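You operate a simulated robot arm through the tools that you are given. There is no shell and no other tool. Be economical: measure what you need, move in short steps, check, and stop when the job is done.

You are at the controls of a simulated robot arm. One attempt, no reset.

Task
Gauge the white valve at the press: over +1.0 into the REWORK bin, otherwise into the DONE tray.
Fine: from the TO PRESS rack; a light touch of the plunger, the cap stays as it is; leave the swing plate out.

Only the result counts: the job must be done as asked and must still hold three seconds after the hand-in. Knocking over, shifting, dropping, spilling or breaking anything else fails it. A push-on lid holds only when it is set on centred and level and pressed home; a screw cap is set on level and turned clockwise until tight.

Robot
A 7-joint arm with a two-finger parallel gripper, fixed in place. Base frame: the origin is at the foot of the arm, x ahead of it, y to its left, z up; the work surface is at about z = 0.006. Lengths are in m, angles in degrees, forces in N, time in s.
With the tool pointing down near the work surface it reaches from about 0.24 to 0.62 m from the base axis. Its first joint turns from -66.0 to 66.0 degrees. Payload 2.6 kg.
The tool frame sits at the grasp point between the pads (the TCP): z along the fingers, y along the line on which they close. The tips reach 0.03 m beyond it. Largest opening 0.094 m; finger width 0.028, thickness 0.01; the body of the gripper, 0.05 by 0.096 m, starts 0.055 m behind the TCP.
Orientation is that of the tool frame in the base frame, as [roll, pitch, yaw] about the fixed x, y, z axes, in that order (R = Rz(yaw) Ry(pitch) Rx(roll)). With the fingers straight down and closing along the base's y, the tool's x points along the base's -x, its y along +y and its z along -z.

Tools
- The arm moves only by the tool drive_tool. Its argument "targets" is a list of rows, each a list of 7 numbers: the shift along the tool's x, y, z in m, then the turn, a rotation vector about the tool's x, y, z in degrees, then the opening, from 0 (shut) to 1 (fully open). In form: [[dx, dy, dz, wx, wy, wz, jaw], ...]. A call has 1 to 10 rows; each row shifts and turns the commanded pose from where the row before left it, along the tool's axes as they then stand. A row lasts 0.2 s, in which the tool goes at most 0.05 m and 8.6 degrees; a call with a longer step from one row to the next is refused whole, and so is a gripper value outside its range. A pose out of reach is approached as far as the arm can. The call stops where the force on the tool passes 40 N (or 10 N more than at its start, if that is more) or the arm is blocked; 0.2 s more then pass. The fingers move at their own pace (about 0.072 m/s each) and stop on an object; they squeeze with about 44 N. The grip force told is the motor's: it shows also when the fingers shut on nothing. Time passes only in rows, and 0.2 s behind the last, so rows that do not move let the fingers close. The reply holds the time, the measured pose of the TCP, the force on the tool along the base axes, the opening and the grip force, in the units named above and with some noise.
- Cameras (640 x 400 px; columns grow to the right, rows downward): "scene" is fixed at [-0.0015, 0.4127, 0.5706]; the picture's right is [-0.98, -0.20, 0.00], its down [-0.10, 0.51, -0.86] and it looks along [0.17, -0.84, -0.52] (base axes); focal length 313 px, centre (320, 200). "wrist" rides on the gripper at [-0.037, 0, -0.058] in the tool frame; the picture's right is [0.00, -1.00, 0.00], its down [0.97, 0.00, -0.24] and it looks along [0.24, 0.00, 0.97] (tool axes); focal length 218 px, centre (320, 200). There is no depth. A picture from a camera that has moved, and an enlarged one, comes with that camera's place and axes in the base frame and with its lens.
- capture(camera): a new picture of that camera. It takes no simulated time.
- inspect(camera, box): a new picture of the part [left, top, right, bottom] of that camera's present view, enlarged. It takes no simulated time.
- sign_off(): hands the job in; it is judged then, once.

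Go step by step. Nothing tells you positions but the pictures and the camera data: compare them with the known pose of the tool, close in by small moves and look again before you grip or let go. The budget is 120 turns and 84 pictures, counting those below and the enlarged ones. Unless the task says otherwise, let go and move clear before handing in, and close with one line.

The tools are called after "Emit:" by a JSON object that holds its "api" and its "payload". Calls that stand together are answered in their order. drive_tool: Moves the arm, as the interface text tells. Its arguments: {"type":"object","properties":{"targets":{"type":"array"}},"required":["targets"]} The other tools are called the same way: capture (camera) takes a picture; inspect (camera, box) takes an enlarged picture of a part of a camera's view; sign_off () hands the job in.

At the start:

```text
time_s: 0.0
ee_pos: [0.2126, -0.2679, 0.3844]
orientation: [180.0, 0.0, -180.0]
contact_force: [-0.4, 0.7, -0.2]
width: 0.094
grasp_force: 0.0
```

scene: 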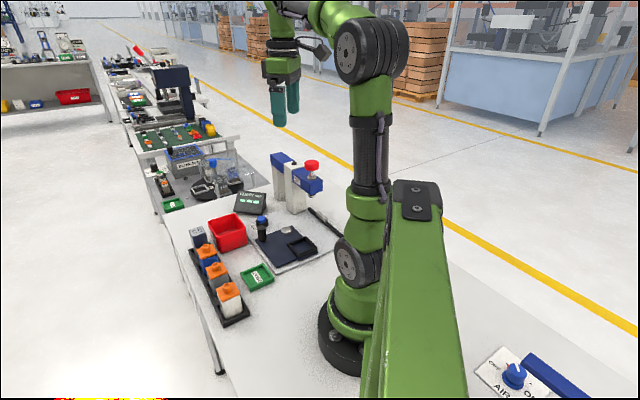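
wrist: 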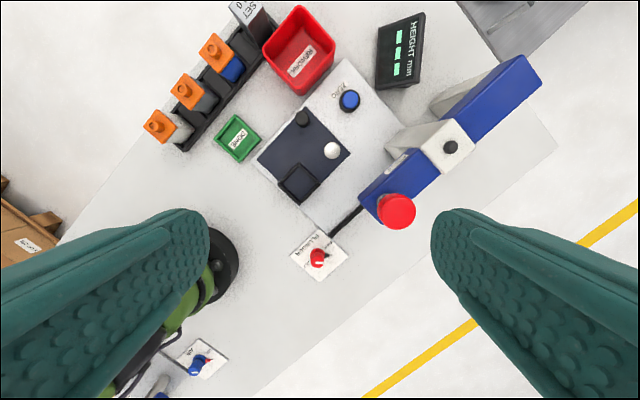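

I see a rack with three orange-capped valves, a red REWORK bin, a green DONE tray, and a press with a gauge display. I'll take enlarged views first.

Emit:
{"api": "inspect", "payload": {"camera": "scene", "box": [160, 140, 350, 330]}}

Emit:
{"api": "inspect", "payload": {"camera": "wrist", "box": [120, 0, 440, 200]}}

Emit:
{"api": "inspect", "payload": {"camera": "wrist", "box": [240, 120, 480, 290]}}

```text
2.11 times, centred on (255, 235) of scene
camera zoom: at [-0.0015, 0.4127, 0.5706], right [-0.98, -0.2, 0.0], down [-0.1, 0.51, -0.86], along [0.17, -0.84, -0.52], focal length 660 px, centre (457, 126)
```

zoom: 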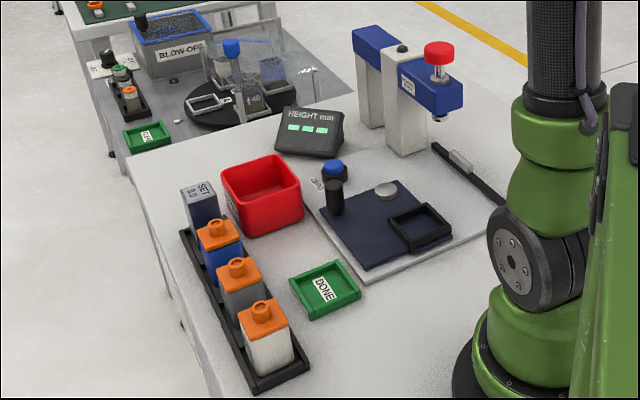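

```text
2.00 times, centred on (280, 100) of wrist
camera zoom: at [0.2495, -0.2673, 0.4439], right [0.0, -1.0, 0.0], down [-0.97, 0.0, 0.24], along [-0.24, 0.0, -0.97], focal length 436 px, centre (400, 400)
```

zoom: 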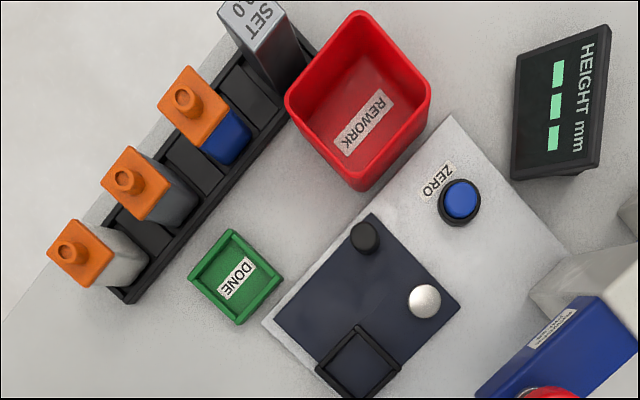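

```text
2.35 times, centred on (360, 205) of wrist
camera zoom: at [0.2495, -0.2673, 0.4439], right [0.0, -1.0, 0.0], down [-0.97, 0.0, 0.24], along [-0.24, 0.0, -0.97], focal length 514 px, centre (226, 188)
```

zoom: 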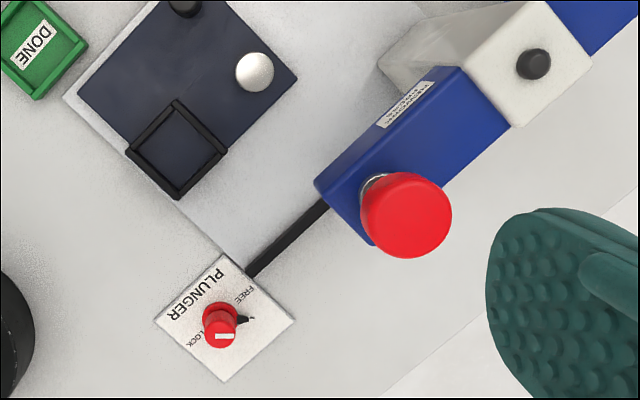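

The silver disc looks like the plate's pivot and the black post its handle, with the nest swinging about 90° to sit under the plunger. I'll read the labels up close.

Emit:
{"api": "inspect", "payload": {"camera": "wrist", "box": [280, 225, 360, 285]}}

Emit:
{"api": "inspect", "payload": {"camera": "scene", "box": [265, 145, 335, 220]}}

Emit:
{"api": "inspect", "payload": {"camera": "wrist", "box": [365, 140, 425, 190]}}

Emit:
{"api": "inspect", "payload": {"camera": "scene", "box": [235, 190, 325, 275]}}

Emit:
{"api": "inspect", "payload": {"camera": "scene", "box": [180, 220, 255, 330]}}

```text
6.67 times, centred on (320, 255) of wrist
camera zoom: at [0.2495, -0.2673, 0.4439], right [0.0, -1.0, 0.0], down [-0.97, 0.0, 0.24], along [-0.24, 0.0, -0.97], focal length 1455 px, centre (320, -167)
```

zoom: 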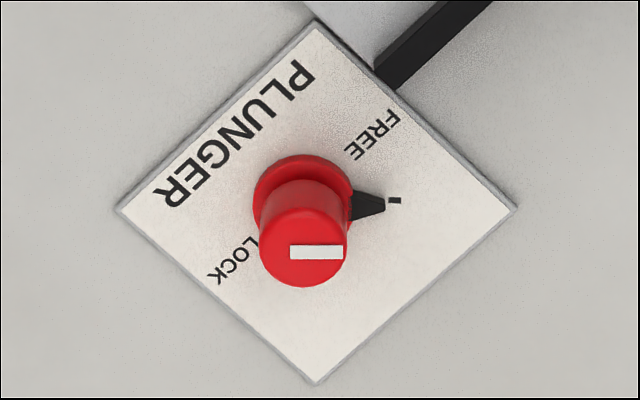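

```text
5.33 times, centred on (300, 182) of scene
camera zoom: at [-0.0015, 0.4127, 0.5706], right [-0.98, -0.2, 0.0], down [-0.1, 0.51, -0.86], along [0.17, -0.84, -0.52], focal length 1671 px, centre (427, 293)
```

zoom: 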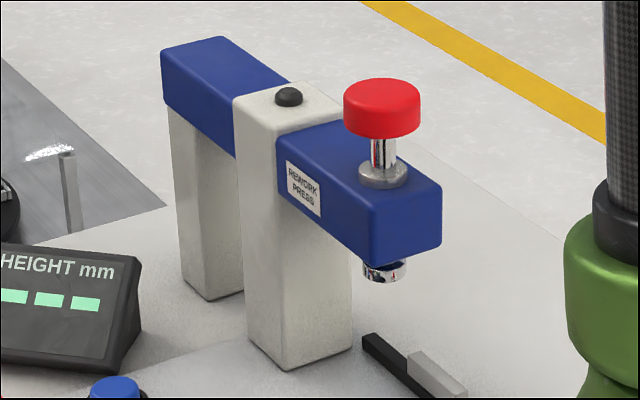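

```text
8.00 times, centred on (395, 165) of wrist
camera zoom: at [0.2495, -0.2673, 0.4439], right [0.0, -1.0, 0.0], down [-0.97, 0.0, 0.24], along [-0.24, 0.0, -0.97], focal length 1746 px, centre (-280, 480)
```

zoom: 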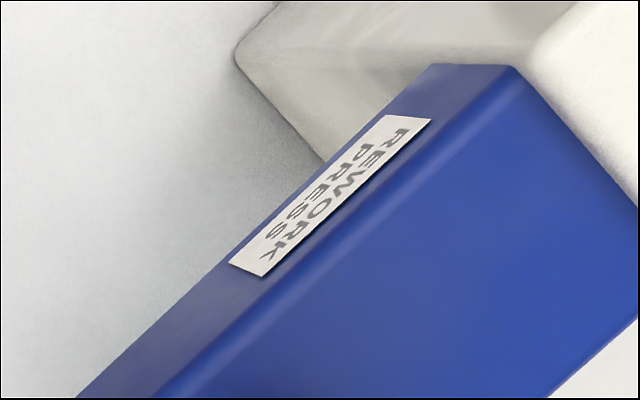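

```text
4.71 times, centred on (280, 232) of scene
camera zoom: at [-0.0015, 0.4127, 0.5706], right [-0.98, -0.2, 0.0], down [-0.1, 0.51, -0.86], along [0.17, -0.84, -0.52], focal length 1474 px, centre (508, 47)
```

zoom: 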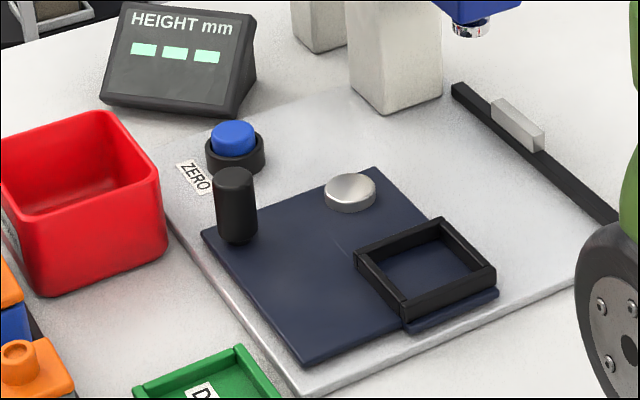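

```text
3.64 times, centred on (218, 275) of scene
camera zoom: at [-0.0015, 0.4127, 0.5706], right [-0.98, -0.2, 0.0], down [-0.1, 0.51, -0.86], along [0.17, -0.84, -0.52], focal length 1139 px, centre (693, -73)
```

zoom: 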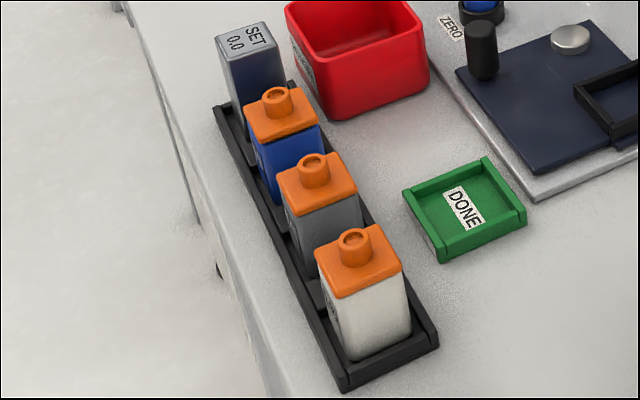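

The plunger switch points at FREE and the display shows "---". The rack, nest and press all lie at 45° to the base axes. I'll zero-check the gauge with the SET 0.0 block first, so I'm moving over it and turning the tool for a closer look.

Emit:
{"api": "drive_tool", "payload": {"targets": [[-0.0384, 0.0172, 0.02, 0, 0, 0, 1], [-0.0384, 0.0172, 0.02, 0, 0, 0, 1], [-0.0384, 0.0172, 0.02, 0, 0, 0, 1], [-0.0384, 0.0172, 0.02, 0, 0, 0, 1], [-0.0384, 0.0172, 0.02, 0, 0, 0, 1], [-0.0384, 0.0172, 0.02, 0, 0, 0, 1], [0, 0, 0, 0, 0, 7.5, 1], [0, 0, 0, 0, 0, 7.5, 1], [0, 0, 0, 0, 0, 7.5, 1], [0, 0, 0, 0, 0, 7.5, 1]]}}

Emit:
{"api": "drive_tool", "payload": {"targets": [[0, 0, 0, 0, 0, 7.5, 1], [0, 0, 0, 0, 0, 7.5, 1], [0, 0, 0, 0, 0, 0, 1]]}}

Emit:
{"api": "capture", "payload": {"camera": "wrist"}}

Emit:
{"api": "capture", "payload": {"camera": "scene"}}

```text
time_s: 2.2
ee_pos: [0.4425, -0.1634, 0.266]
orientation: [180.0, 0.1, 150.0]
contact_force: [-0.4, -0.4, -0.4]
width: 0.094
grasp_force: 0.0
```

```text
time_s: 3.0
ee_pos: [0.4423, -0.1636, 0.266]
orientation: [180.0, -0.1, 134.9]
contact_force: [0.1, -0.4, 0.0]
width: 0.094
grasp_force: 0.1
```

```text
73 pictures are left
camera wrist: at [0.4691, -0.1902, 0.3238], right [-0.71, -0.71, 0.0], down [-0.69, 0.69, 0.24], along [-0.17, 0.17, -0.97], focal length 218 px, centre (320, 200)
```

wrist: 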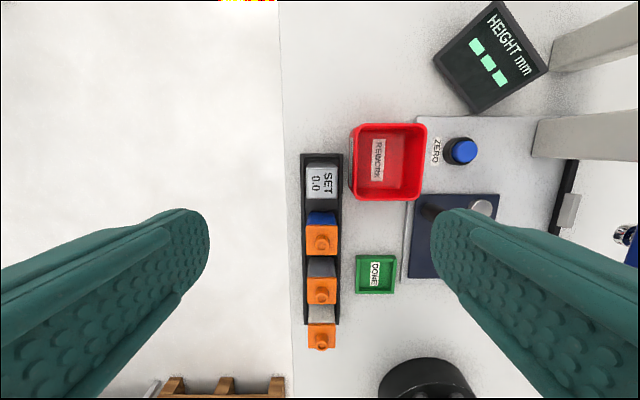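

```text
72 pictures are left
```

scene: 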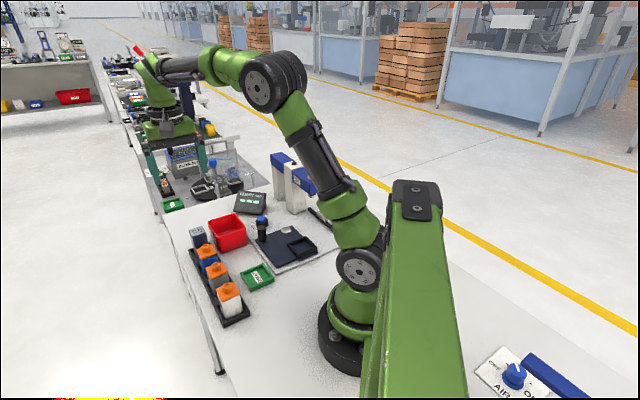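

SET sits at about (0.440, -0.161) with the bin wall close beside it, so gripping along the rack is safer. I'm turning the tool 90°.

Emit:
{"api": "drive_tool", "payload": {"targets": [[0, 0, 0, 0, 0, -8.5, 1], [0, 0, 0, 0, 0, -8.5, 1], [0, 0, 0, 0, 0, -8.5, 1], [0, 0, 0, 0, 0, -8.5, 1], [0, 0, 0, 0, 0, -8.5, 1], [0, 0, 0, 0, 0, -8.5, 1], [0, 0, 0, 0, 0, -8.5, 1], [0, 0, 0, 0, 0, -8.5, 1], [0, 0, 0, 0, 0, -8.5, 1], [0, 0, 0, 0, 0, -8.5, 1]]}}

Emit:
{"api": "drive_tool", "payload": {"targets": [[0, 0, 0.04, 0, 0, -5, 0.68], [0, 0, 0.04, 0, 0, 0, 0.68], [0, 0, 0, 0, 0, 0, 0.68]]}}

Emit:
{"api": "capture", "payload": {"camera": "wrist"}}

```text
time_s: 5.2
ee_pos: [0.4422, -0.1636, 0.2657]
orientation: [-180.0, 0.0, -139.8]
contact_force: [-0.6, 1.3, 0.9]
width: 0.0942
grasp_force: 0.1
```

```text
time_s: 6.0
ee_pos: [0.4433, -0.1638, 0.1867]
orientation: [-179.9, 0.0, -135.0]
contact_force: [-0.6, -0.6, 0.3]
width: 0.0639
grasp_force: 0.0
```

```text
71 pictures are left
camera wrist: at [0.4699, -0.1385, 0.244], right [0.71, -0.71, 0.0], down [-0.69, -0.69, 0.24], along [-0.17, -0.17, -0.97], focal length 218 px, centre (320, 200)
```

wrist: 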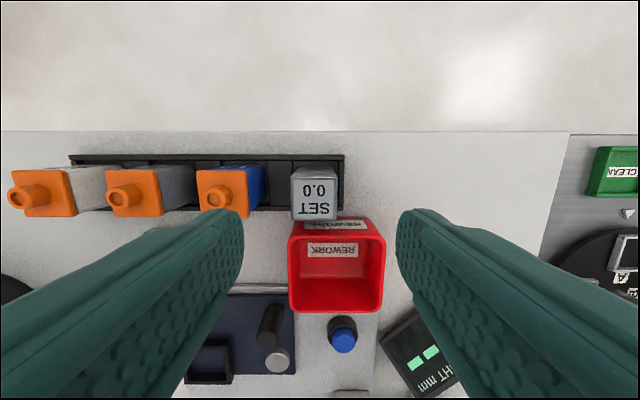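

SET is about 4 mm off along the rack. I'll correct that, come partway down and check.

Emit:
{"api": "drive_tool", "payload": {"targets": [[0.002, 0.004, 0.035, 0, 0, 0, 0.68], [0, 0, 0.03, 0, 0, 0, 0.68], [0, 0, 0, 0, 0, 0, 0.68]]}}

Emit:
{"api": "capture", "payload": {"camera": "wrist"}}

Emit:
{"api": "inspect", "payload": {"camera": "scene", "box": [130, 150, 290, 330]}}

```text
time_s: 6.8
ee_pos: [0.438, -0.1623, 0.1203]
orientation: [-180.0, 0.0, -135.0]
contact_force: [0.3, -0.1, 0.0]
width: 0.0641
grasp_force: 0.0
```

```text
70 pictures are left
camera wrist: at [0.4647, -0.1365, 0.178], right [0.71, -0.71, 0.0], down [-0.69, -0.69, 0.24], along [-0.17, -0.17, -0.97], focal length 218 px, centre (320, 200)
```

wrist: 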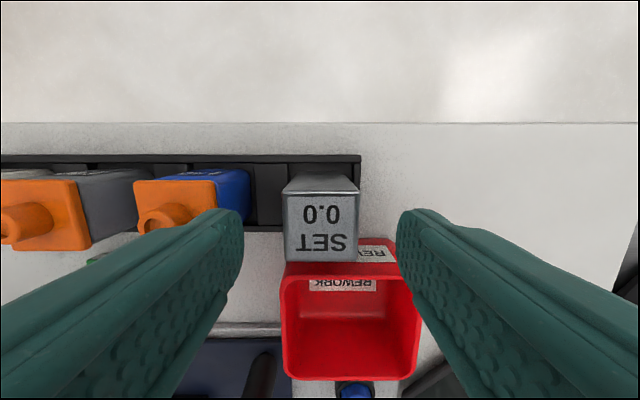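

```text
2.22 times, centred on (210, 240) of scene
camera zoom: at [-0.0015, 0.4127, 0.5706], right [-0.98, -0.2, 0.0], down [-0.1, 0.51, -0.86], along [0.17, -0.84, -0.52], focal length 696 px, centre (564, 111)
```

zoom: 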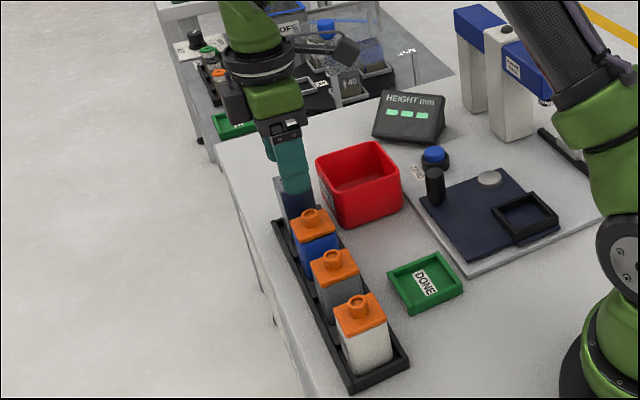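

Centred. I'll go down to the grip height, close and check.

Emit:
{"api": "drive_tool", "payload": {"targets": [[0.002, 0, 0.025, 0, 0, 0, 0.68], [0, 0, 0.025, 0, 0, 0, 0.68], [0, 0, 0.018, 0, 0, 0, 0.68], [0, 0, 0, 0, 0, 0, 0.4], [0, 0, 0, 0, 0, 0, 0.2], [0, 0, 0, 0, 0, 0, 0.2], [0, 0, 0, 0, 0, 0, 0.2]]}}

Emit:
{"api": "capture", "payload": {"camera": "wrist"}}

```text
time_s: 8.4
ee_pos: [0.4357, -0.1631, 0.0517]
orientation: [180.0, 0.0, -135.0]
contact_force: [0.5, -0.1, -0.2]
width: 0.0399
grasp_force: 44.1
```

```text
68 pictures are left
camera wrist: at [0.4631, -0.1378, 0.1096], right [0.71, -0.71, 0.0], down [-0.69, -0.69, 0.24], along [-0.17, -0.17, -0.97], focal length 218 px, centre (320, 200)
```

wrist: 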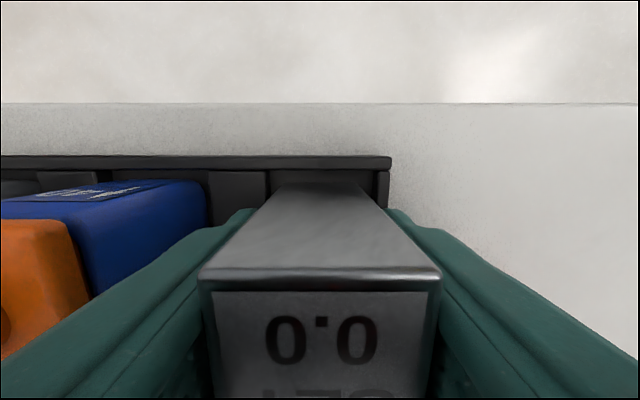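

SET is gripped. I'll lift it straight up and move to a spot beside the nest to locate the nest precisely.

Emit:
{"api": "drive_tool", "payload": {"targets": [[0, 0, -0.02, 0, 0, 0, 0.2], [0, 0, -0.045, 0, 0, 0, 0.2], [0, 0, -0.045, 0, 0, 0, 0.2], [0, 0, -0.04, 0, 0, 0, 0.2], [0.045, 0.01, 0, 0, 0, 0, 0.2], [0.045, 0.01, 0, 0, 0, 0, 0.2], [0.045, 0.01, 0, 0, 0, 0, 0.2], [0.045, 0.01, 0, 0, 0, 0, 0.2], [0.02, 0, 0, 0, 0, 0, 0.2], [0, 0, 0, 0, 0, 0, 0.2]]}}

Emit:
{"api": "capture", "payload": {"camera": "wrist"}}

Emit:
{"api": "capture", "payload": {"camera": "scene"}}

```text
time_s: 10.6
ee_pos: [0.2665, -0.2765, 0.2033]
orientation: [179.9, 0.0, -134.8]
contact_force: [1.1, -0.1, -2.3]
width: 0.0402
grasp_force: 43.8
```

```text
67 pictures are left
camera wrist: at [0.2928, -0.251, 0.2616], right [0.71, -0.71, 0.0], down [-0.69, -0.69, 0.24], along [-0.17, -0.17, -0.97], focal length 218 px, centre (320, 200)
```

wrist: 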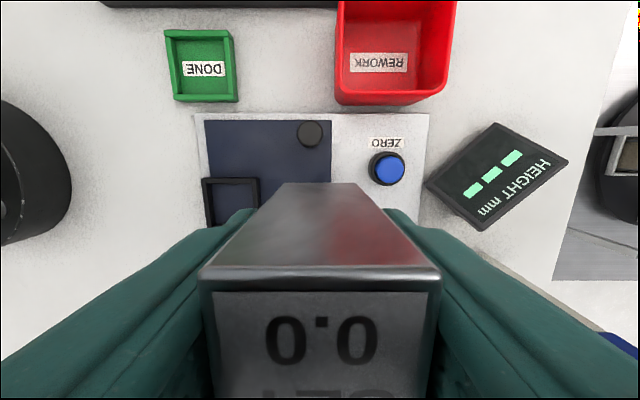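

```text
66 pictures are left
```

scene: 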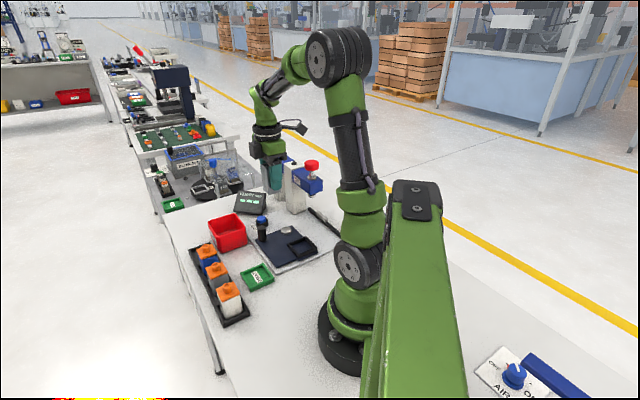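

The nest is half hidden by the block. I'll go higher and slightly past it to get it in clear view.

Emit:
{"api": "drive_tool", "payload": {"targets": [[0, 0.015, -0.04, 0, 0, 0, 0.2], [0, 0.02, -0.04, 0, 0, 0, 0.2], [0.031, 0.03, 0, 0, 0, 0, 0.2], [0.031, 0.0325, 0, 0, 0, 0, 0.2], [0, 0, 0, 0, 0, 0, 0.2]]}}

Emit:
{"api": "capture", "payload": {"camera": "wrist"}}

```text
time_s: 11.8
ee_pos: [0.1542, -0.2513, 0.2827]
orientation: [180.0, 0.0, -134.9]
contact_force: [0.3, 0.8, -2.9]
width: 0.0398
grasp_force: 43.9
```

```text
65 pictures are left
camera wrist: at [0.1806, -0.2258, 0.3406], right [0.71, -0.71, 0.0], down [-0.69, -0.69, 0.24], along [-0.17, -0.17, -0.97], focal length 218 px, centre (320, 200)
```

wrist: 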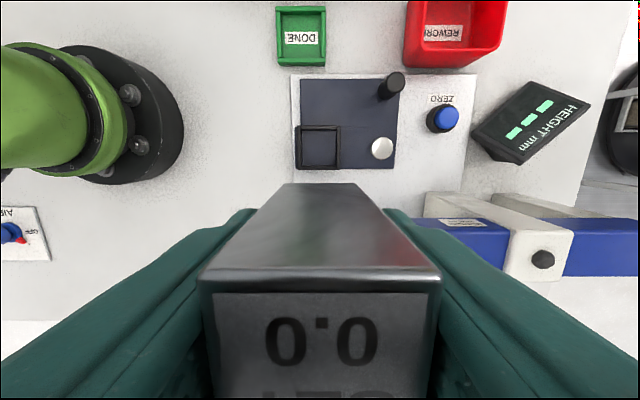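

Emit:
{"api": "inspect", "payload": {"camera": "wrist", "box": [270, 60, 430, 180]}}

```text
3.33 times, centred on (350, 120) of wrist
camera zoom: at [0.1806, -0.2258, 0.3406], right [0.71, -0.71, 0.0], down [-0.69, -0.69, 0.24], along [-0.17, -0.17, -0.97], focal length 728 px, centre (220, 467)
```

zoom: 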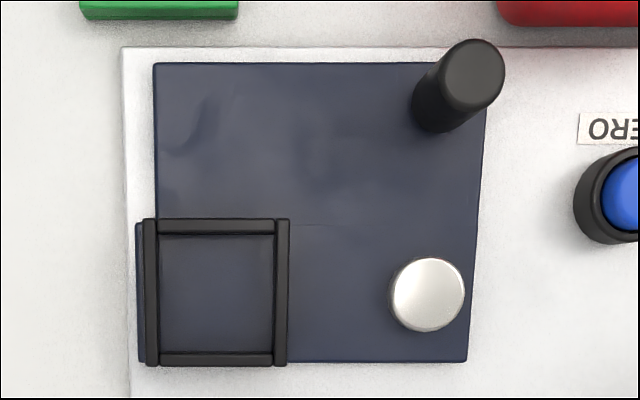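

The nest centre is at about (0.1775, -0.226) with an inner opening near 49 mm for the 40 mm block. I'm moving above it and going down in part.

Emit:
{"api": "drive_tool", "payload": {"targets": [[-0.036, 0.001, 0, 0, 0, 0, 0.2], [0, 0, 0.045, 0, 0, 0, 0.2], [0, 0, 0.045, 0, 0, 0, 0.2], [0, 0, 0.045, 0, 0, 0, 0.2], [0, 0, 0.035, 0, 0, 0, 0.2], [0, 0, 0, 0, 0, 0, 0.2]]}}

Emit:
{"api": "capture", "payload": {"camera": "wrist"}}

Emit:
{"api": "inspect", "payload": {"camera": "scene", "box": [235, 170, 335, 270]}}

```text
time_s: 13.2
ee_pos: [0.1787, -0.2253, 0.1123]
orientation: [179.9, 0.0, -135.0]
contact_force: [-0.5, 0.1, -2.3]
width: 0.0401
grasp_force: 44.2
```

```text
63 pictures are left
camera wrist: at [0.2046, -0.1992, 0.1704], right [0.71, -0.71, 0.0], down [-0.69, -0.69, 0.24], along [-0.17, -0.17, -0.97], focal length 218 px, centre (320, 200)
```

wrist: 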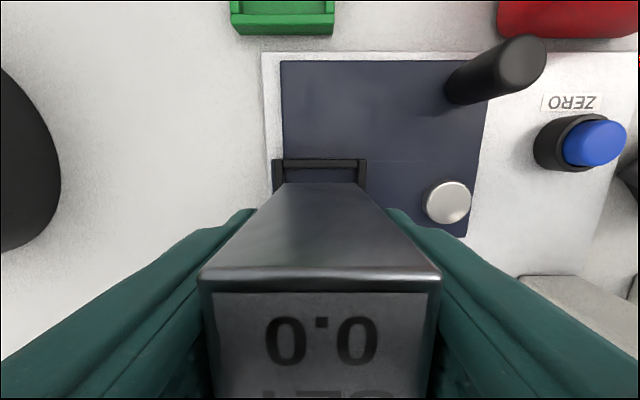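

```text
4.00 times, centred on (285, 220) of scene
camera zoom: at [-0.0015, 0.4127, 0.5706], right [-0.98, -0.2, 0.0], down [-0.1, 0.51, -0.86], along [0.17, -0.84, -0.52], focal length 1253 px, centre (460, 120)
```

zoom: 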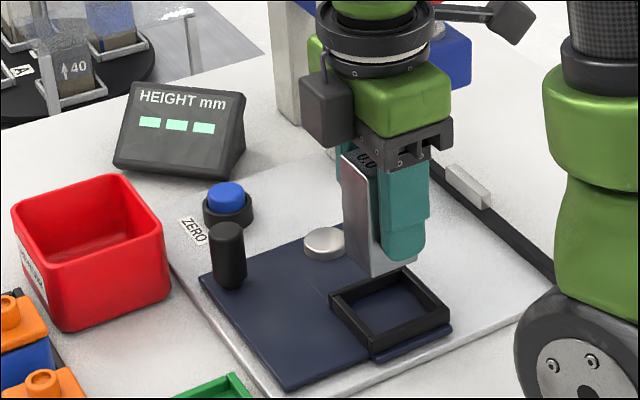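

Laterally it's centred; a 2 mm fore-aft correction remains. I'm lowering it in small steps towards the floor of the nest.

Emit:
{"api": "drive_tool", "payload": {"targets": [[0.0017, 0, 0.02, 0, 0, 0, 0.2], [0, 0, 0.016, 0, 0, 0, 0.2], [0, 0, 0.006, 0, 0, 0, 0.2], [0, 0, 0, 0, 0, 0, 0.2]]}}

Emit:
{"api": "inspect", "payload": {"camera": "scene", "box": [260, 200, 330, 270]}}

Emit:
{"api": "capture", "payload": {"camera": "wrist"}}

```text
time_s: 14.2
ee_pos: [0.1764, -0.2261, 0.0698]
orientation: [-180.0, 0.0, -134.9]
contact_force: [-0.3, -0.2, -3.0]
width: 0.04
grasp_force: 44.0
```

```text
5.71 times, centred on (295, 235) of scene
camera zoom: at [-0.0015, 0.4127, 0.5706], right [-0.98, -0.2, 0.0], down [-0.1, 0.51, -0.86], along [0.17, -0.84, -0.52], focal length 1790 px, centre (463, 0)
```

zoom: 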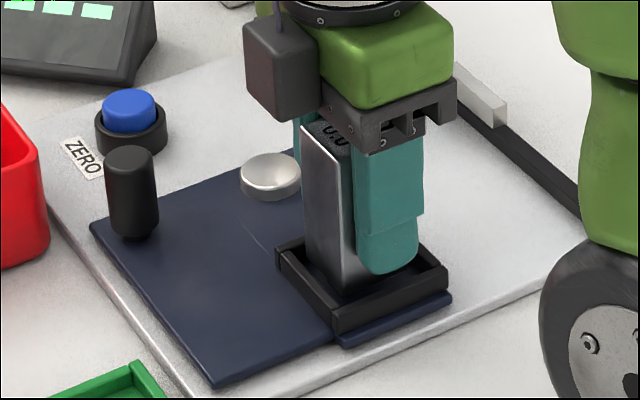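

```text
60 pictures are left
camera wrist: at [0.2035, -0.2007, 0.1284], right [0.71, -0.71, 0.0], down [-0.69, -0.69, 0.24], along [-0.17, -0.17, -0.97], focal length 218 px, centre (320, 200)
```

wrist: 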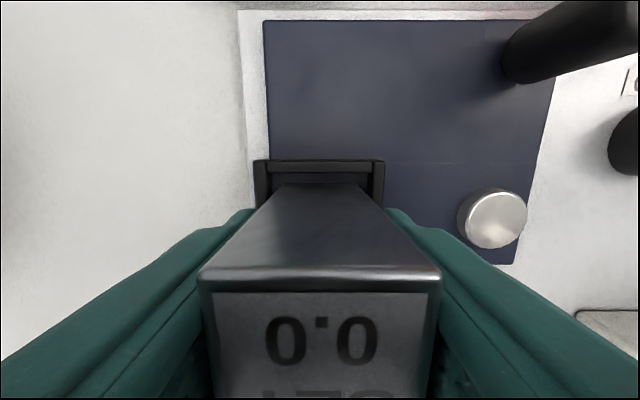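

The block's lower edge is inside the frame. I'm easing it down to the floor.

Emit:
{"api": "drive_tool", "payload": {"targets": [[0, 0, 0.003, 0, 0, 0, 0.2], [0, 0, 0.003, 0, 0, 0, 0.2], [0, 0, 0, 0, 0, 0, 0.2]]}}

Emit:
{"api": "drive_tool", "payload": {"targets": [[0, 0, 0.002, 0, 0, 0, 0.2], [0, 0, 0, 0, 0, 0, 0.2]]}}

```text
time_s: 15.0
ee_pos: [0.1766, -0.2259, 0.064]
orientation: [-180.0, 0.0, -135.0]
contact_force: [0.0, 0.1, -2.6]
width: 0.0402
grasp_force: 44.0
```

```text
time_s: 15.6
ee_pos: [0.1782, -0.2256, 0.0635]
orientation: [180.0, 0.0, -134.9]
contact_force: [-0.2, 0.4, -2.6]
width: 0.0403
grasp_force: 44.2
```

Emit:
{"api": "drive_tool", "payload": {"targets": [[0, 0, 0.002, 0, 0, 0, 0.2], [0, 0, 0, 0, 0, 0, 0.2]]}}

Emit:
{"api": "inspect", "payload": {"camera": "scene", "box": [260, 200, 330, 270]}}

```text
time_s: 16.2
ee_pos: [0.1781, -0.2268, 0.0613]
orientation: [-179.9, 0.1, -135.1]
contact_force: [-6.8, 7.2, 32.1]
width: 0.0398
grasp_force: 43.5
```

```text
5.71 times, centred on (295, 235) of scene
camera zoom: at [-0.0015, 0.4128, 0.5706], right [-0.98, -0.2, 0.0], down [-0.1, 0.51, -0.86], along [0.17, -0.84, -0.52], focal length 1790 px, centre (463, 0)
```

zoom: 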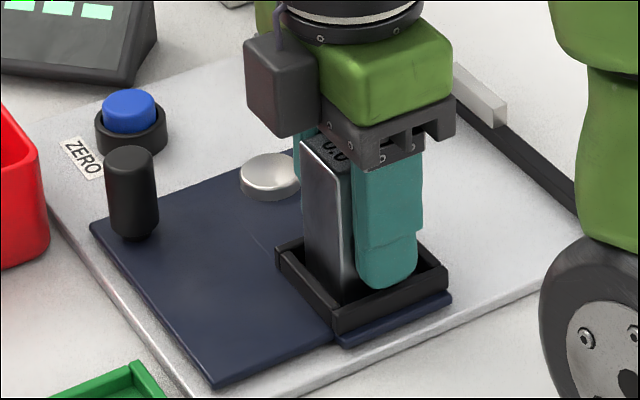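

The block is on the floor of the nest. I'm backing off a touch, opening and lifting clear.

Emit:
{"api": "drive_tool", "payload": {"targets": [[0, 0, -0.0015, 0, 0, 0, 0.2], [0, 0, 0, 0, 0, 0, 0.55], [0, 0, 0, 0, 0, 0, 0.65], [0, 0, 0, 0, 0, 0, 0.65], [0, 0, -0.02, 0, 0, 0, 0.65], [0, 0, -0.04, 0, 0, 0, 0.65], [0, 0, -0.04, 0, 0, 0, 0.65]]}}

Emit:
{"api": "capture", "payload": {"camera": "wrist"}}

Emit:
{"api": "inspect", "payload": {"camera": "scene", "box": [235, 170, 335, 270]}}

```text
time_s: 17.8
ee_pos: [0.177, -0.2273, 0.1632]
orientation: [180.0, 0.1, -134.9]
contact_force: [-0.6, -0.3, 0.0]
width: 0.0612
grasp_force: 0.0
```

```text
58 pictures are left
camera wrist: at [0.2041, -0.2014, 0.221], right [0.71, -0.71, 0.0], down [-0.69, -0.69, 0.24], along [-0.17, -0.17, -0.97], focal length 218 px, centre (320, 200)
```

wrist: 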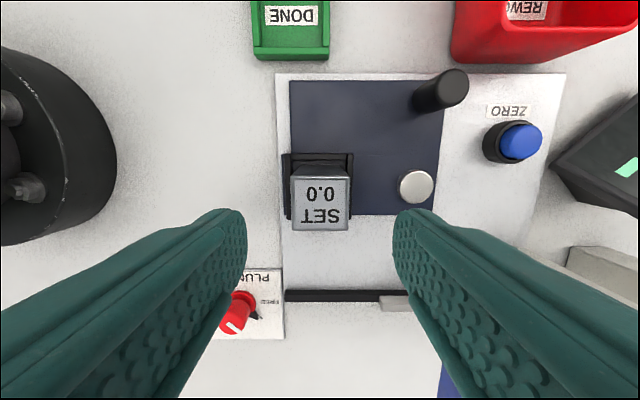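

```text
4.00 times, centred on (285, 220) of scene
camera zoom: at [-0.0015, 0.4127, 0.5706], right [-0.98, -0.2, 0.0], down [-0.1, 0.51, -0.86], along [0.17, -0.84, -0.52], focal length 1253 px, centre (460, 120)
```

zoom: 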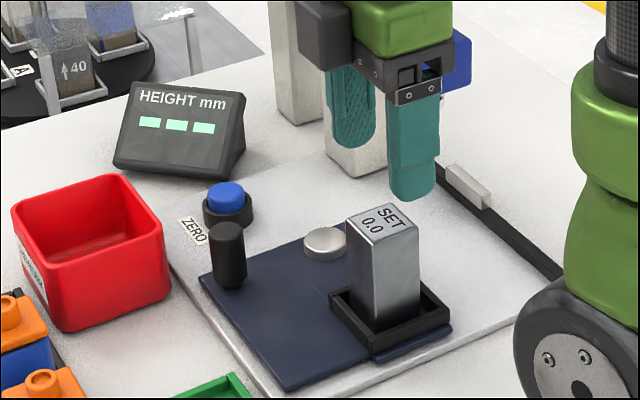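

SET stands square in the nest. I'm closing the fingers and moving behind the handle post to push the plate round about 90° anticlockwise.

Emit:
{"api": "drive_tool", "payload": {"targets": [[-0.0213, -0.0413, 0, 0, 0, 0, 0], [-0.0213, -0.0413, 0, 0, 0, 0, 0], [-0.0213, -0.0413, 0, 0, 0, 0, 0], [0, 0, 0, 0, 0, 0, 0]]}}

Emit:
{"api": "capture", "payload": {"camera": "wrist"}}

```text
time_s: 18.8
ee_pos: [0.3118, -0.27, 0.1607]
orientation: [-179.9, 0.0, -135.0]
contact_force: [0.4, -0.3, -0.2]
width: 0.0
grasp_force: 33.0
```

```text
56 pictures are left
camera wrist: at [0.3377, -0.2447, 0.219], right [0.71, -0.71, 0.0], down [-0.69, -0.69, 0.24], along [-0.17, -0.17, -0.97], focal length 218 px, centre (320, 200)
```

wrist: 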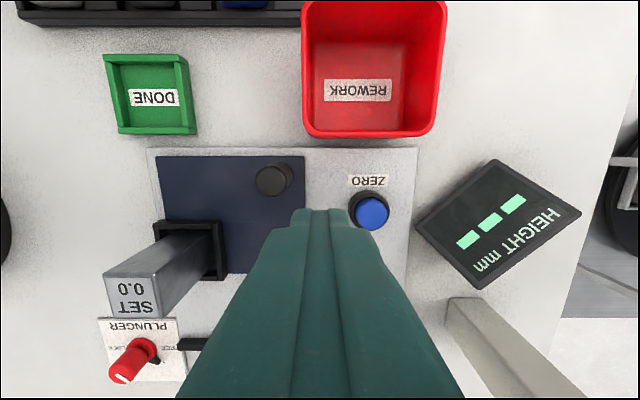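

The post lies straight ahead in the closing direction, about 15 mm off. I'm lowering and starting the arc about the pivot.

Emit:
{"api": "drive_tool", "payload": {"targets": [[0, 0, 0.035, 0, 0, 0, 0], [0, 0, 0.035, 0, 0, 0, 0], [0, 0, 0.03, 0, 0, 0, 0], [-0.0016, 0.0086, 0, 0, 0, 0, 0], [-0.0032, 0.0093, 0, 0, 0, 0, 0], [-0.0019, 0.0097, 0, 0, 0, 0, 0], [-0.0005, 0.0099, 0, 0, 0, 0, 0], [0, 0, 0, 0, 0, 0, 0]]}}

Emit:
{"api": "capture", "payload": {"camera": "wrist"}}

Emit:
{"api": "inspect", "payload": {"camera": "scene", "box": [235, 170, 335, 270]}}

```text
time_s: 20.6
ee_pos: [0.2888, -0.2375, 0.0629]
orientation: [-179.9, 0.0, -134.9]
contact_force: [0.1, 0.8, -0.2]
width: 0.0001
grasp_force: 32.8
```

```text
55 pictures are left
camera wrist: at [0.3158, -0.2121, 0.1203], right [0.71, -0.71, 0.0], down [-0.69, -0.69, 0.24], along [-0.17, -0.17, -0.97], focal length 218 px, centre (320, 200)
```

wrist: 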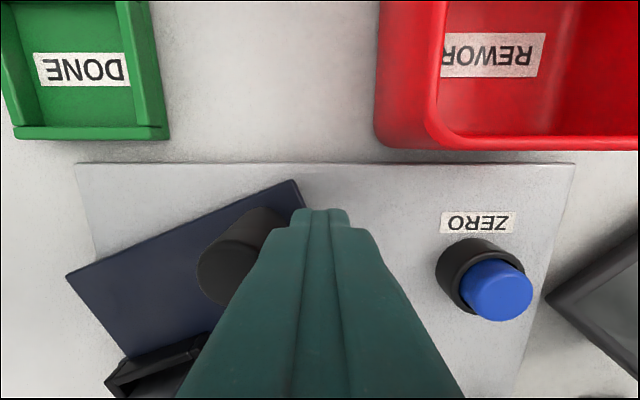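

```text
4.00 times, centred on (285, 220) of scene
camera zoom: at [-0.0015, 0.4127, 0.5706], right [-0.98, -0.2, 0.0], down [-0.1, 0.51, -0.86], along [0.17, -0.84, -0.52], focal length 1253 px, centre (460, 120)
```

zoom: 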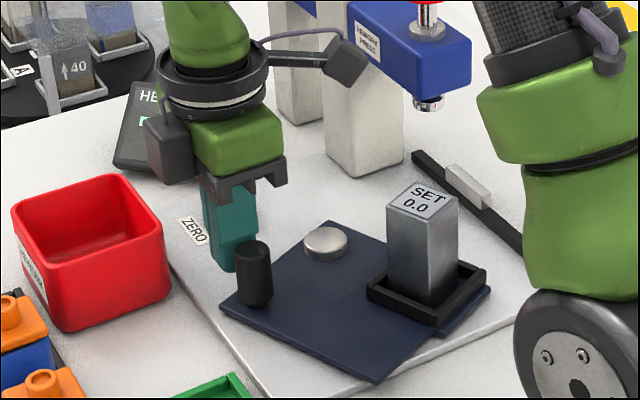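

The plate turns smoothly and SET stays upright. Continuing the arc.

Emit:
{"api": "drive_tool", "payload": {"targets": [[0.0009, 0.0099, 0, 0, 0, 0, 0], [0.0022, 0.0097, 0, 0, 0, 0, 0], [0.0036, 0.0092, 0, 0, 0, 0, 0], [0.0048, 0.0087, 0, 0, 0, 0, 0], [0.0059, 0.0079, 0, 0, 0, 0, 0], [0.007, 0.007, 0, 0, 0, 0, 0], [0, 0, 0, 0, 0, 0, 0]]}}

Emit:
{"api": "inspect", "payload": {"camera": "scene", "box": [235, 170, 335, 270]}}

Emit:
{"api": "capture", "payload": {"camera": "wrist"}}

```text
time_s: 22.2
ee_pos: [0.234, -0.2172, 0.0623]
orientation: [180.0, 0.0, -135.0]
contact_force: [0.3, -0.5, -1.0]
width: 0.0
grasp_force: 32.7
```

```text
4.00 times, centred on (285, 220) of scene
camera zoom: at [-0.0015, 0.4127, 0.5706], right [-0.98, -0.2, 0.0], down [-0.1, 0.51, -0.86], along [0.17, -0.84, -0.52], focal length 1253 px, centre (460, 120)
```

zoom: 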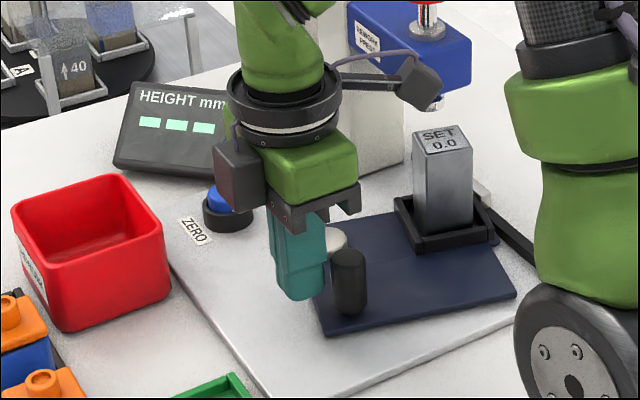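

```text
52 pictures are left
camera wrist: at [0.2613, -0.1917, 0.1206], right [0.71, -0.71, 0.0], down [-0.69, -0.69, 0.24], along [-0.17, -0.17, -0.97], focal length 218 px, centre (320, 200)
```

wrist: 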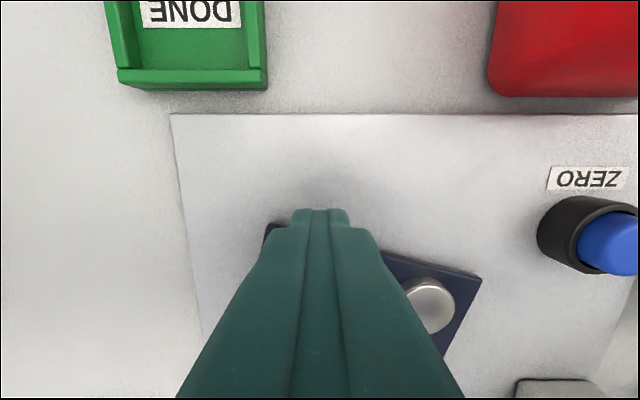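

Emit:
{"api": "drive_tool", "payload": {"targets": [[0.0079, 0.0059, 0, 0, 0, 0, 0], [0.0043, 0.0026, 0, 0, 0, 0, 0], [0.0044, 0.0022, 0, 0, 0, 0, 0], [0, 0, 0, 0, 0, 0, 0]]}}

Emit:
{"api": "inspect", "payload": {"camera": "scene", "box": [235, 170, 335, 270]}}

```text
time_s: 23.2
ee_pos: [0.2153, -0.2219, 0.0624]
orientation: [-180.0, 0.0, -135.0]
contact_force: [-0.9, -0.2, -0.6]
width: 0.0
grasp_force: 32.9
```

```text
4.00 times, centred on (285, 220) of scene
camera zoom: at [-0.0015, 0.4127, 0.5706], right [-0.98, -0.2, 0.0], down [-0.1, 0.51, -0.86], along [0.17, -0.84, -0.52], focal length 1253 px, centre (460, 120)
```

zoom: 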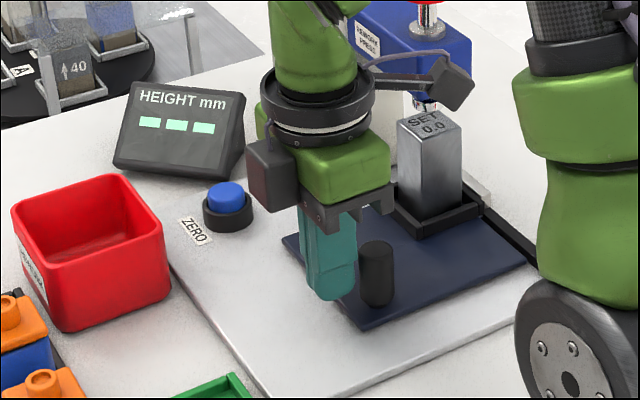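

The black bar with the grey block is the plate's stop. I'm closing on it with small steps.

Emit:
{"api": "drive_tool", "payload": {"targets": [[0.0023, 0.001, 0, 0, 0, 0, 0], [0.0023, 0.001, 0, 0, 0, 0, 0], [0, 0, 0, 0, 0, 0, 0]]}}

Emit:
{"api": "inspect", "payload": {"camera": "scene", "box": [270, 160, 335, 230]}}

```text
time_s: 24.0
ee_pos: [0.2115, -0.2228, 0.0616]
orientation: [-179.8, 0.1, -134.7]
contact_force: [13.1, 5.1, -3.8]
width: 0.0002
grasp_force: 32.6
```

```text
5.71 times, centred on (302, 195) of scene
camera zoom: at [-0.0015, 0.4127, 0.5706], right [-0.98, -0.2, 0.0], down [-0.1, 0.51, -0.86], along [0.17, -0.84, -0.52], focal length 1790 px, centre (420, 229)
```

zoom: 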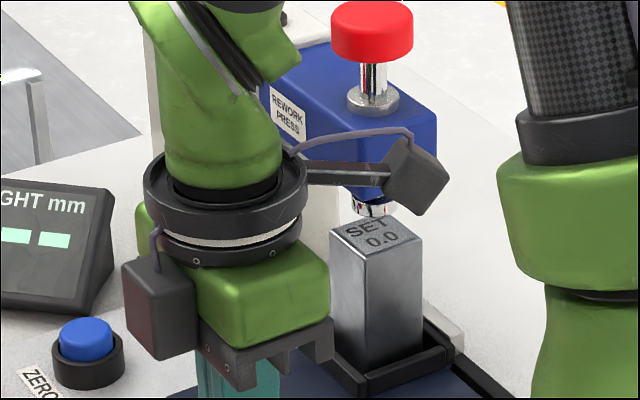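

The plate rests against its stop, with SET under the plunger. I'm backing off and going up over the red plunger knob.

Emit:
{"api": "drive_tool", "payload": {"targets": [[-0.01, -0.001, 0, 0, 0, 0, 0], [-0.02, -0.003, 0, 0, 0, 0, 0], [0, 0, -0.046, 0, 0, 0, 0], [0, 0, -0.046, 0, 0, 0, 0], [0, 0, -0.046, 0, 0, 0, 0], [0, 0, -0.046, 0, 0, 0, 0], [0, 0, -0.046, 0, 0, 0, 0], [0, 0, 0, 0, 0, 0, 0]]}}

Emit:
{"api": "drive_tool", "payload": {"targets": [[0.037, -0.0165, 0, 0, 0, 0, 0], [0.037, -0.0165, 0, 0, 0, 0, 0], [0.037, -0.0165, 0, 0, 0, 0, 0], [0, 0, 0, 0, 0, 0, 0]]}}

Emit:
{"api": "capture", "payload": {"camera": "wrist"}}

Emit:
{"api": "inspect", "payload": {"camera": "scene", "box": [215, 130, 345, 250]}}

```text
time_s: 25.8
ee_pos: [0.2343, -0.2054, 0.292]
orientation: [-179.9, 0.0, -134.9]
contact_force: [0.3, 0.3, 0.0]
width: 0.0
grasp_force: 33.5
```

```text
time_s: 26.8
ee_pos: [0.1904, -0.3209, 0.2914]
orientation: [179.9, 0.0, -134.8]
contact_force: [-0.7, 0.1, 0.8]
width: 0.0
grasp_force: 32.8
```

```text
49 pictures are left
camera wrist: at [0.2176, -0.2946, 0.3495], right [0.71, -0.71, 0.0], down [-0.69, -0.69, 0.24], along [-0.17, -0.17, -0.97], focal length 218 px, centre (320, 200)
```

wrist: 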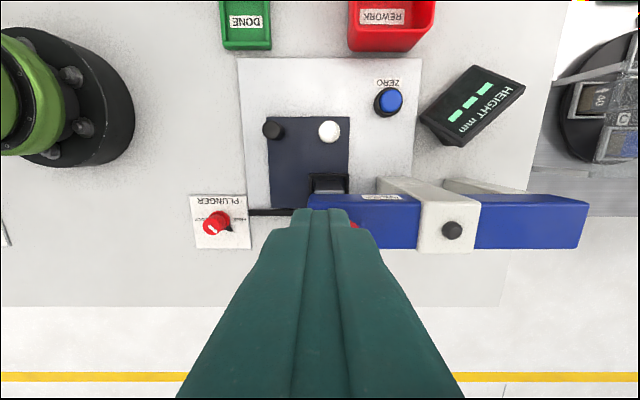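

```text
3.33 times, centred on (280, 190) of scene
camera zoom: at [-0.0015, 0.4127, 0.5706], right [-0.98, -0.2, 0.0], down [-0.1, 0.51, -0.86], along [0.17, -0.84, -0.52], focal length 1044 px, centre (453, 233)
```

zoom: 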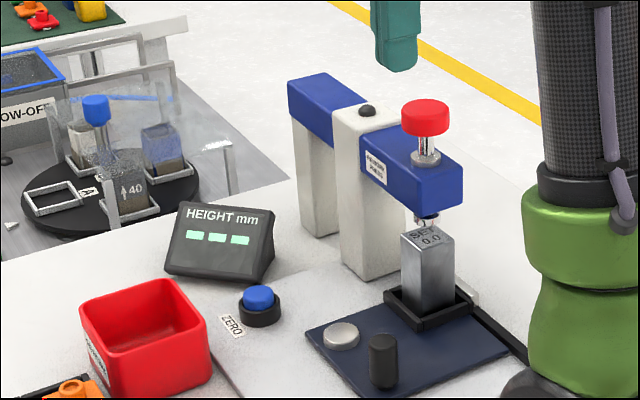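

Emit:
{"api": "drive_tool", "payload": {"targets": [[0.031, -0.0115, 0, 0, 0, 0, 0], [0, 0, 0.025, 0, 0, 0, 0], [0, 0, 0, 0, 0, 0, 0]]}}

Emit:
{"api": "inspect", "payload": {"camera": "scene", "box": [215, 130, 345, 250]}}

Emit:
{"api": "capture", "payload": {"camera": "wrist"}}

```text
time_s: 27.6
ee_pos: [0.1773, -0.3502, 0.267]
orientation: [180.0, 0.1, -135.1]
contact_force: [0.1, 0.2, 0.5]
width: 0.0
grasp_force: 33.3
```

```text
3.33 times, centred on (280, 190) of scene
camera zoom: at [-0.0015, 0.4127, 0.5706], right [-0.98, -0.2, 0.0], down [-0.1, 0.51, -0.86], along [0.17, -0.84, -0.52], focal length 1044 px, centre (453, 233)
```

zoom: 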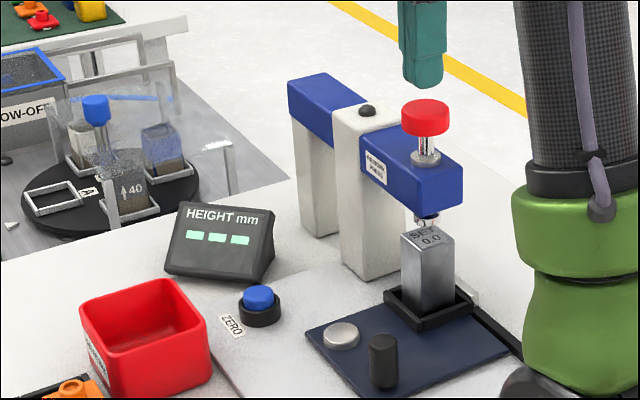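

```text
46 pictures are left
camera wrist: at [0.204, -0.3244, 0.3243], right [0.71, -0.71, 0.0], down [-0.69, -0.69, 0.24], along [-0.17, -0.17, -0.97], focal length 218 px, centre (320, 200)
```

wrist: 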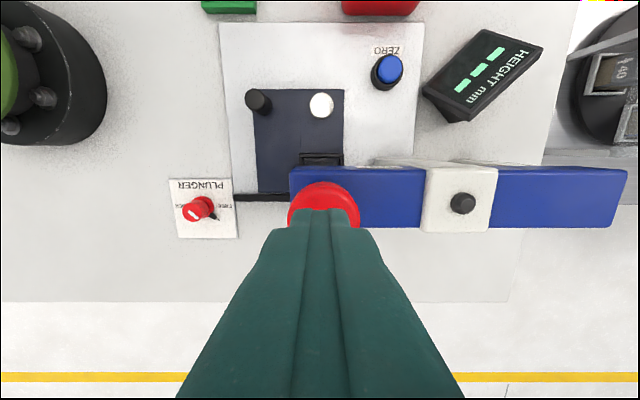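

I'm centred over the knob. Lowering in small steps while watching the force and display.

Emit:
{"api": "drive_tool", "payload": {"targets": [[0, -0.002, 0.018, 0, 0, 0, 0], [0, 0, 0.003, 0, 0, 0, 0], [0, 0, 0.003, 0, 0, 0, 0], [0, 0, 0, 0, 0, 0, 0]]}}

Emit:
{"api": "drive_tool", "payload": {"targets": [[0, 0, 0.003, 0, 0, 0, 0], [0, 0, 0.003, 0, 0, 0, 0], [0, 0, 0, 0, 0, 0, 0]]}}

Emit:
{"api": "inspect", "payload": {"camera": "scene", "box": [215, 130, 345, 250]}}

```text
time_s: 28.6
ee_pos: [0.1786, -0.3501, 0.243]
orientation: [-179.9, 0.0, -135.0]
contact_force: [0.6, -0.8, 0.8]
width: 0.0
grasp_force: 33.1
```

```text
time_s: 29.4
ee_pos: [0.1787, -0.3514, 0.2377]
orientation: [180.0, -0.1, -135.1]
contact_force: [0.4, 0.6, 0.9]
width: 0.0
grasp_force: 33.2
```

```text
3.33 times, centred on (280, 190) of scene
camera zoom: at [-0.0015, 0.4127, 0.5706], right [-0.98, -0.2, 0.0], down [-0.1, 0.51, -0.86], along [0.17, -0.84, -0.52], focal length 1044 px, centre (453, 233)
```

zoom: 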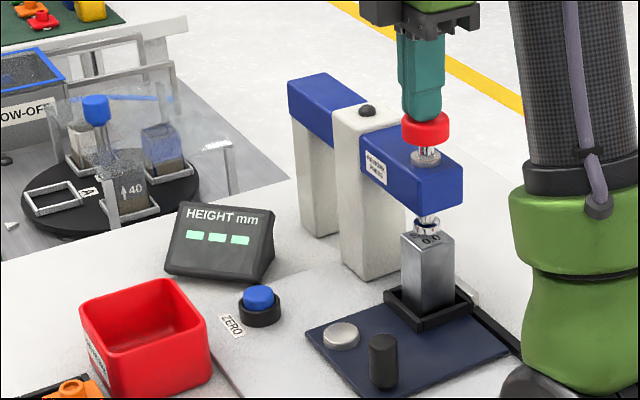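

Emit:
{"api": "drive_tool", "payload": {"targets": [[0, 0, 0.002, 0, 0, 0, 0], [0, 0, 0.002, 0, 0, 0, 0], [0, 0, 0, 0, 0, 0, 0]]}}

Emit:
{"api": "inspect", "payload": {"camera": "scene", "box": [240, 150, 330, 225]}}

```text
time_s: 30.2
ee_pos: [0.1805, -0.3502, 0.2332]
orientation: [180.0, 0.0, -134.9]
contact_force: [-1.0, -0.6, 1.6]
width: 0.0
grasp_force: 33.2
```

```text
5.33 times, centred on (285, 188) of scene
camera zoom: at [-0.0015, 0.4127, 0.5706], right [-0.98, -0.2, 0.0], down [-0.1, 0.51, -0.86], along [0.17, -0.84, -0.52], focal length 1671 px, centre (507, 267)
```

zoom: 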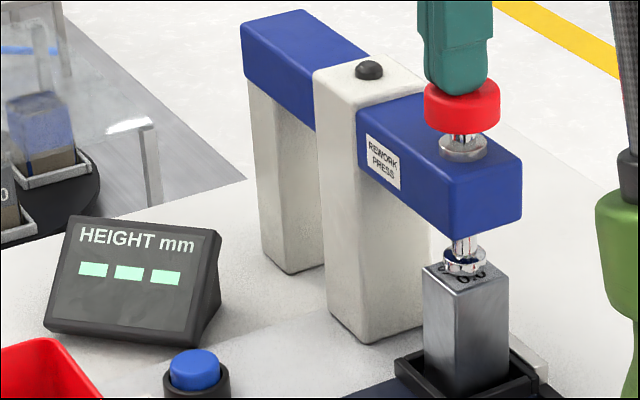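

Emit:
{"api": "drive_tool", "payload": {"targets": [[0, 0, 0.0015, 0, 0, 0, 0], [0, 0, 0, 0, 0, 0, 0]]}}

Emit:
{"api": "drive_tool", "payload": {"targets": [[0, 0, 0.0015, 0, 0, 0, 0], [0, 0, 0, 0, 0, 0, 0]]}}

Emit:
{"api": "inspect", "payload": {"camera": "scene", "box": [240, 150, 330, 225]}}

```text
time_s: 30.8
ee_pos: [0.1809, -0.3502, 0.2315]
orientation: [180.0, 0.1, -134.8]
contact_force: [-0.2, -1.4, 1.5]
width: 0.0001
grasp_force: 33.3
```

```text
time_s: 31.4
ee_pos: [0.1802, -0.3502, 0.2311]
orientation: [-179.9, 0.0, -135.0]
contact_force: [-2.8, 5.8, 11.6]
width: 0.0
grasp_force: 33.0
```

```text
5.33 times, centred on (285, 188) of scene
camera zoom: at [-0.0015, 0.4128, 0.5706], right [-0.98, -0.2, 0.0], down [-0.1, 0.51, -0.86], along [0.17, -0.84, -0.52], focal length 1671 px, centre (507, 267)
```

zoom: 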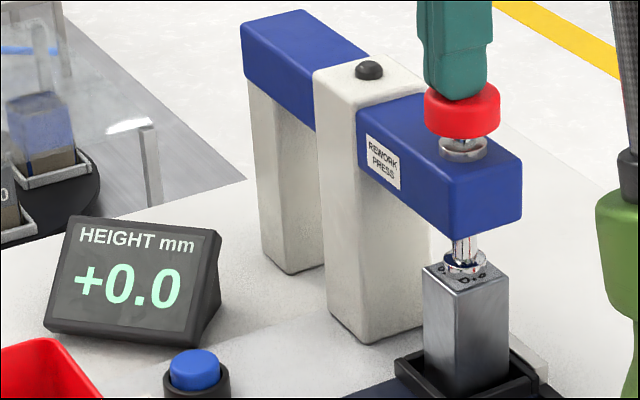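

The display reads +0.0 on SET, so the gauge is true and ZERO can stay alone. I'm lifting off and going to the other side of the handle to swing the plate out.

Emit:
{"api": "drive_tool", "payload": {"targets": [[0, 0, -0.02, 0, 0, 0, 0], [0, 0, -0.04, 0, 0, 0, 0], [-0.029, 0.0333, 0, 0, 0, 0, 0], [-0.029, 0.0333, 0, 0, 0, 0, 0], [0, 0, 0.04, 0, 0, 0, 0], [0, 0, 0.04, 0, 0, 0, 0], [0, 0, 0.04, 0, 0, 0, 0], [0, 0, 0, 0, 0, 0, 0]]}}

Emit:
{"api": "capture", "payload": {"camera": "wrist"}}

Emit:
{"api": "inspect", "payload": {"camera": "scene", "box": [235, 140, 345, 250]}}

```text
time_s: 33.2
ee_pos: [0.1729, -0.2625, 0.1703]
orientation: [179.9, 0.0, -135.0]
contact_force: [0.2, -1.1, -0.7]
width: 0.0002
grasp_force: 32.8
```

```text
42 pictures are left
camera wrist: at [0.1991, -0.2369, 0.2282], right [0.71, -0.71, 0.0], down [-0.69, -0.69, 0.24], along [-0.17, -0.17, -0.97], focal length 218 px, centre (320, 200)
```

wrist: 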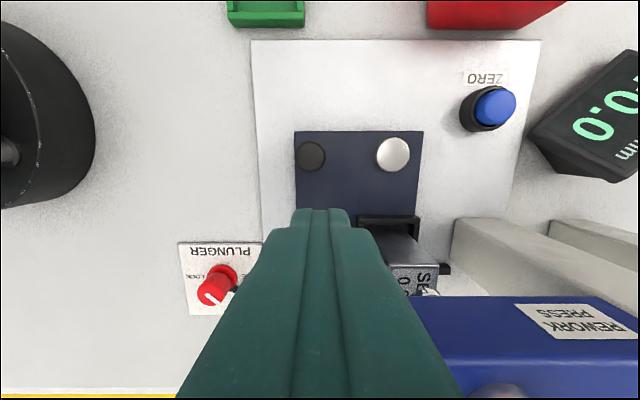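

```text
3.64 times, centred on (290, 195) of scene
camera zoom: at [-0.0015, 0.4127, 0.5706], right [-0.98, -0.2, 0.0], down [-0.1, 0.51, -0.86], along [0.17, -0.84, -0.52], focal length 1139 px, centre (429, 218)
```

zoom: 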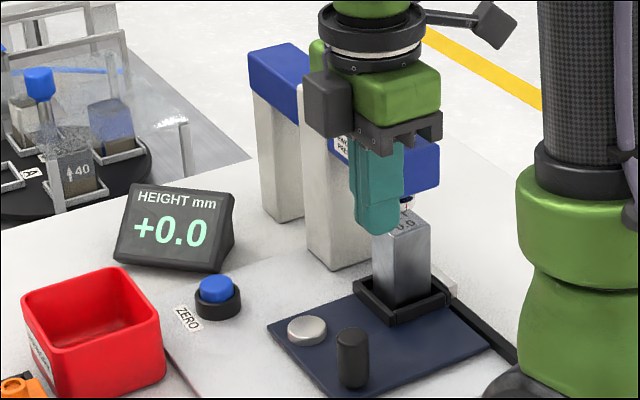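

The display holds the reading. The post is just ahead on the near side, so I'm lowering and pushing the plate back clockwise.

Emit:
{"api": "drive_tool", "payload": {"targets": [[0.004, 0, 0.04, 0, 0, 0, 0], [0, 0, 0.035, 0, 0, 0, 0], [0, 0, 0.028, 0, 0, 0, 0], [-0.0093, 0.0039, 0, 0, 0, 0, 0], [-0.0097, 0.0026, 0, 0, 0, 0, 0], [-0.0099, 0.0012, 0, 0, 0, 0, 0], [-0.0101, -0.0002, 0, 0, 0, 0, 0], [-0.0099, -0.0015, 0, 0, 0, 0, 0], [0, 0, 0, 0, 0, 0, 0]]}}

Emit:
{"api": "inspect", "payload": {"camera": "scene", "box": [235, 160, 345, 270]}}

```text
time_s: 35.2
ee_pos: [0.2013, -0.2258, 0.0671]
orientation: [180.0, 0.0, -134.8]
contact_force: [-0.3, -0.3, 0.3]
width: 0.0
grasp_force: 32.8
```

```text
3.64 times, centred on (290, 215) of scene
camera zoom: at [-0.0015, 0.4127, 0.5706], right [-0.98, -0.2, 0.0], down [-0.1, 0.51, -0.86], along [0.17, -0.84, -0.52], focal length 1139 px, centre (429, 146)
```

zoom: 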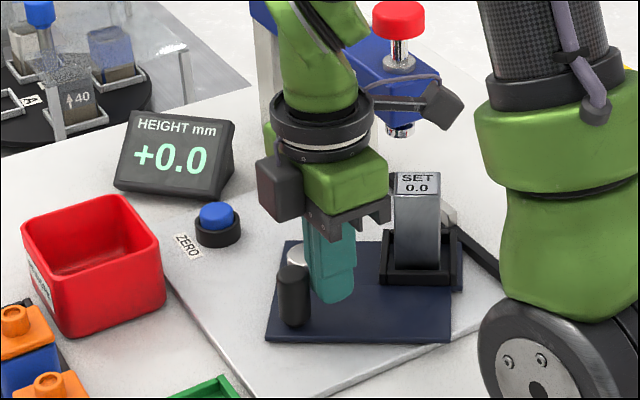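

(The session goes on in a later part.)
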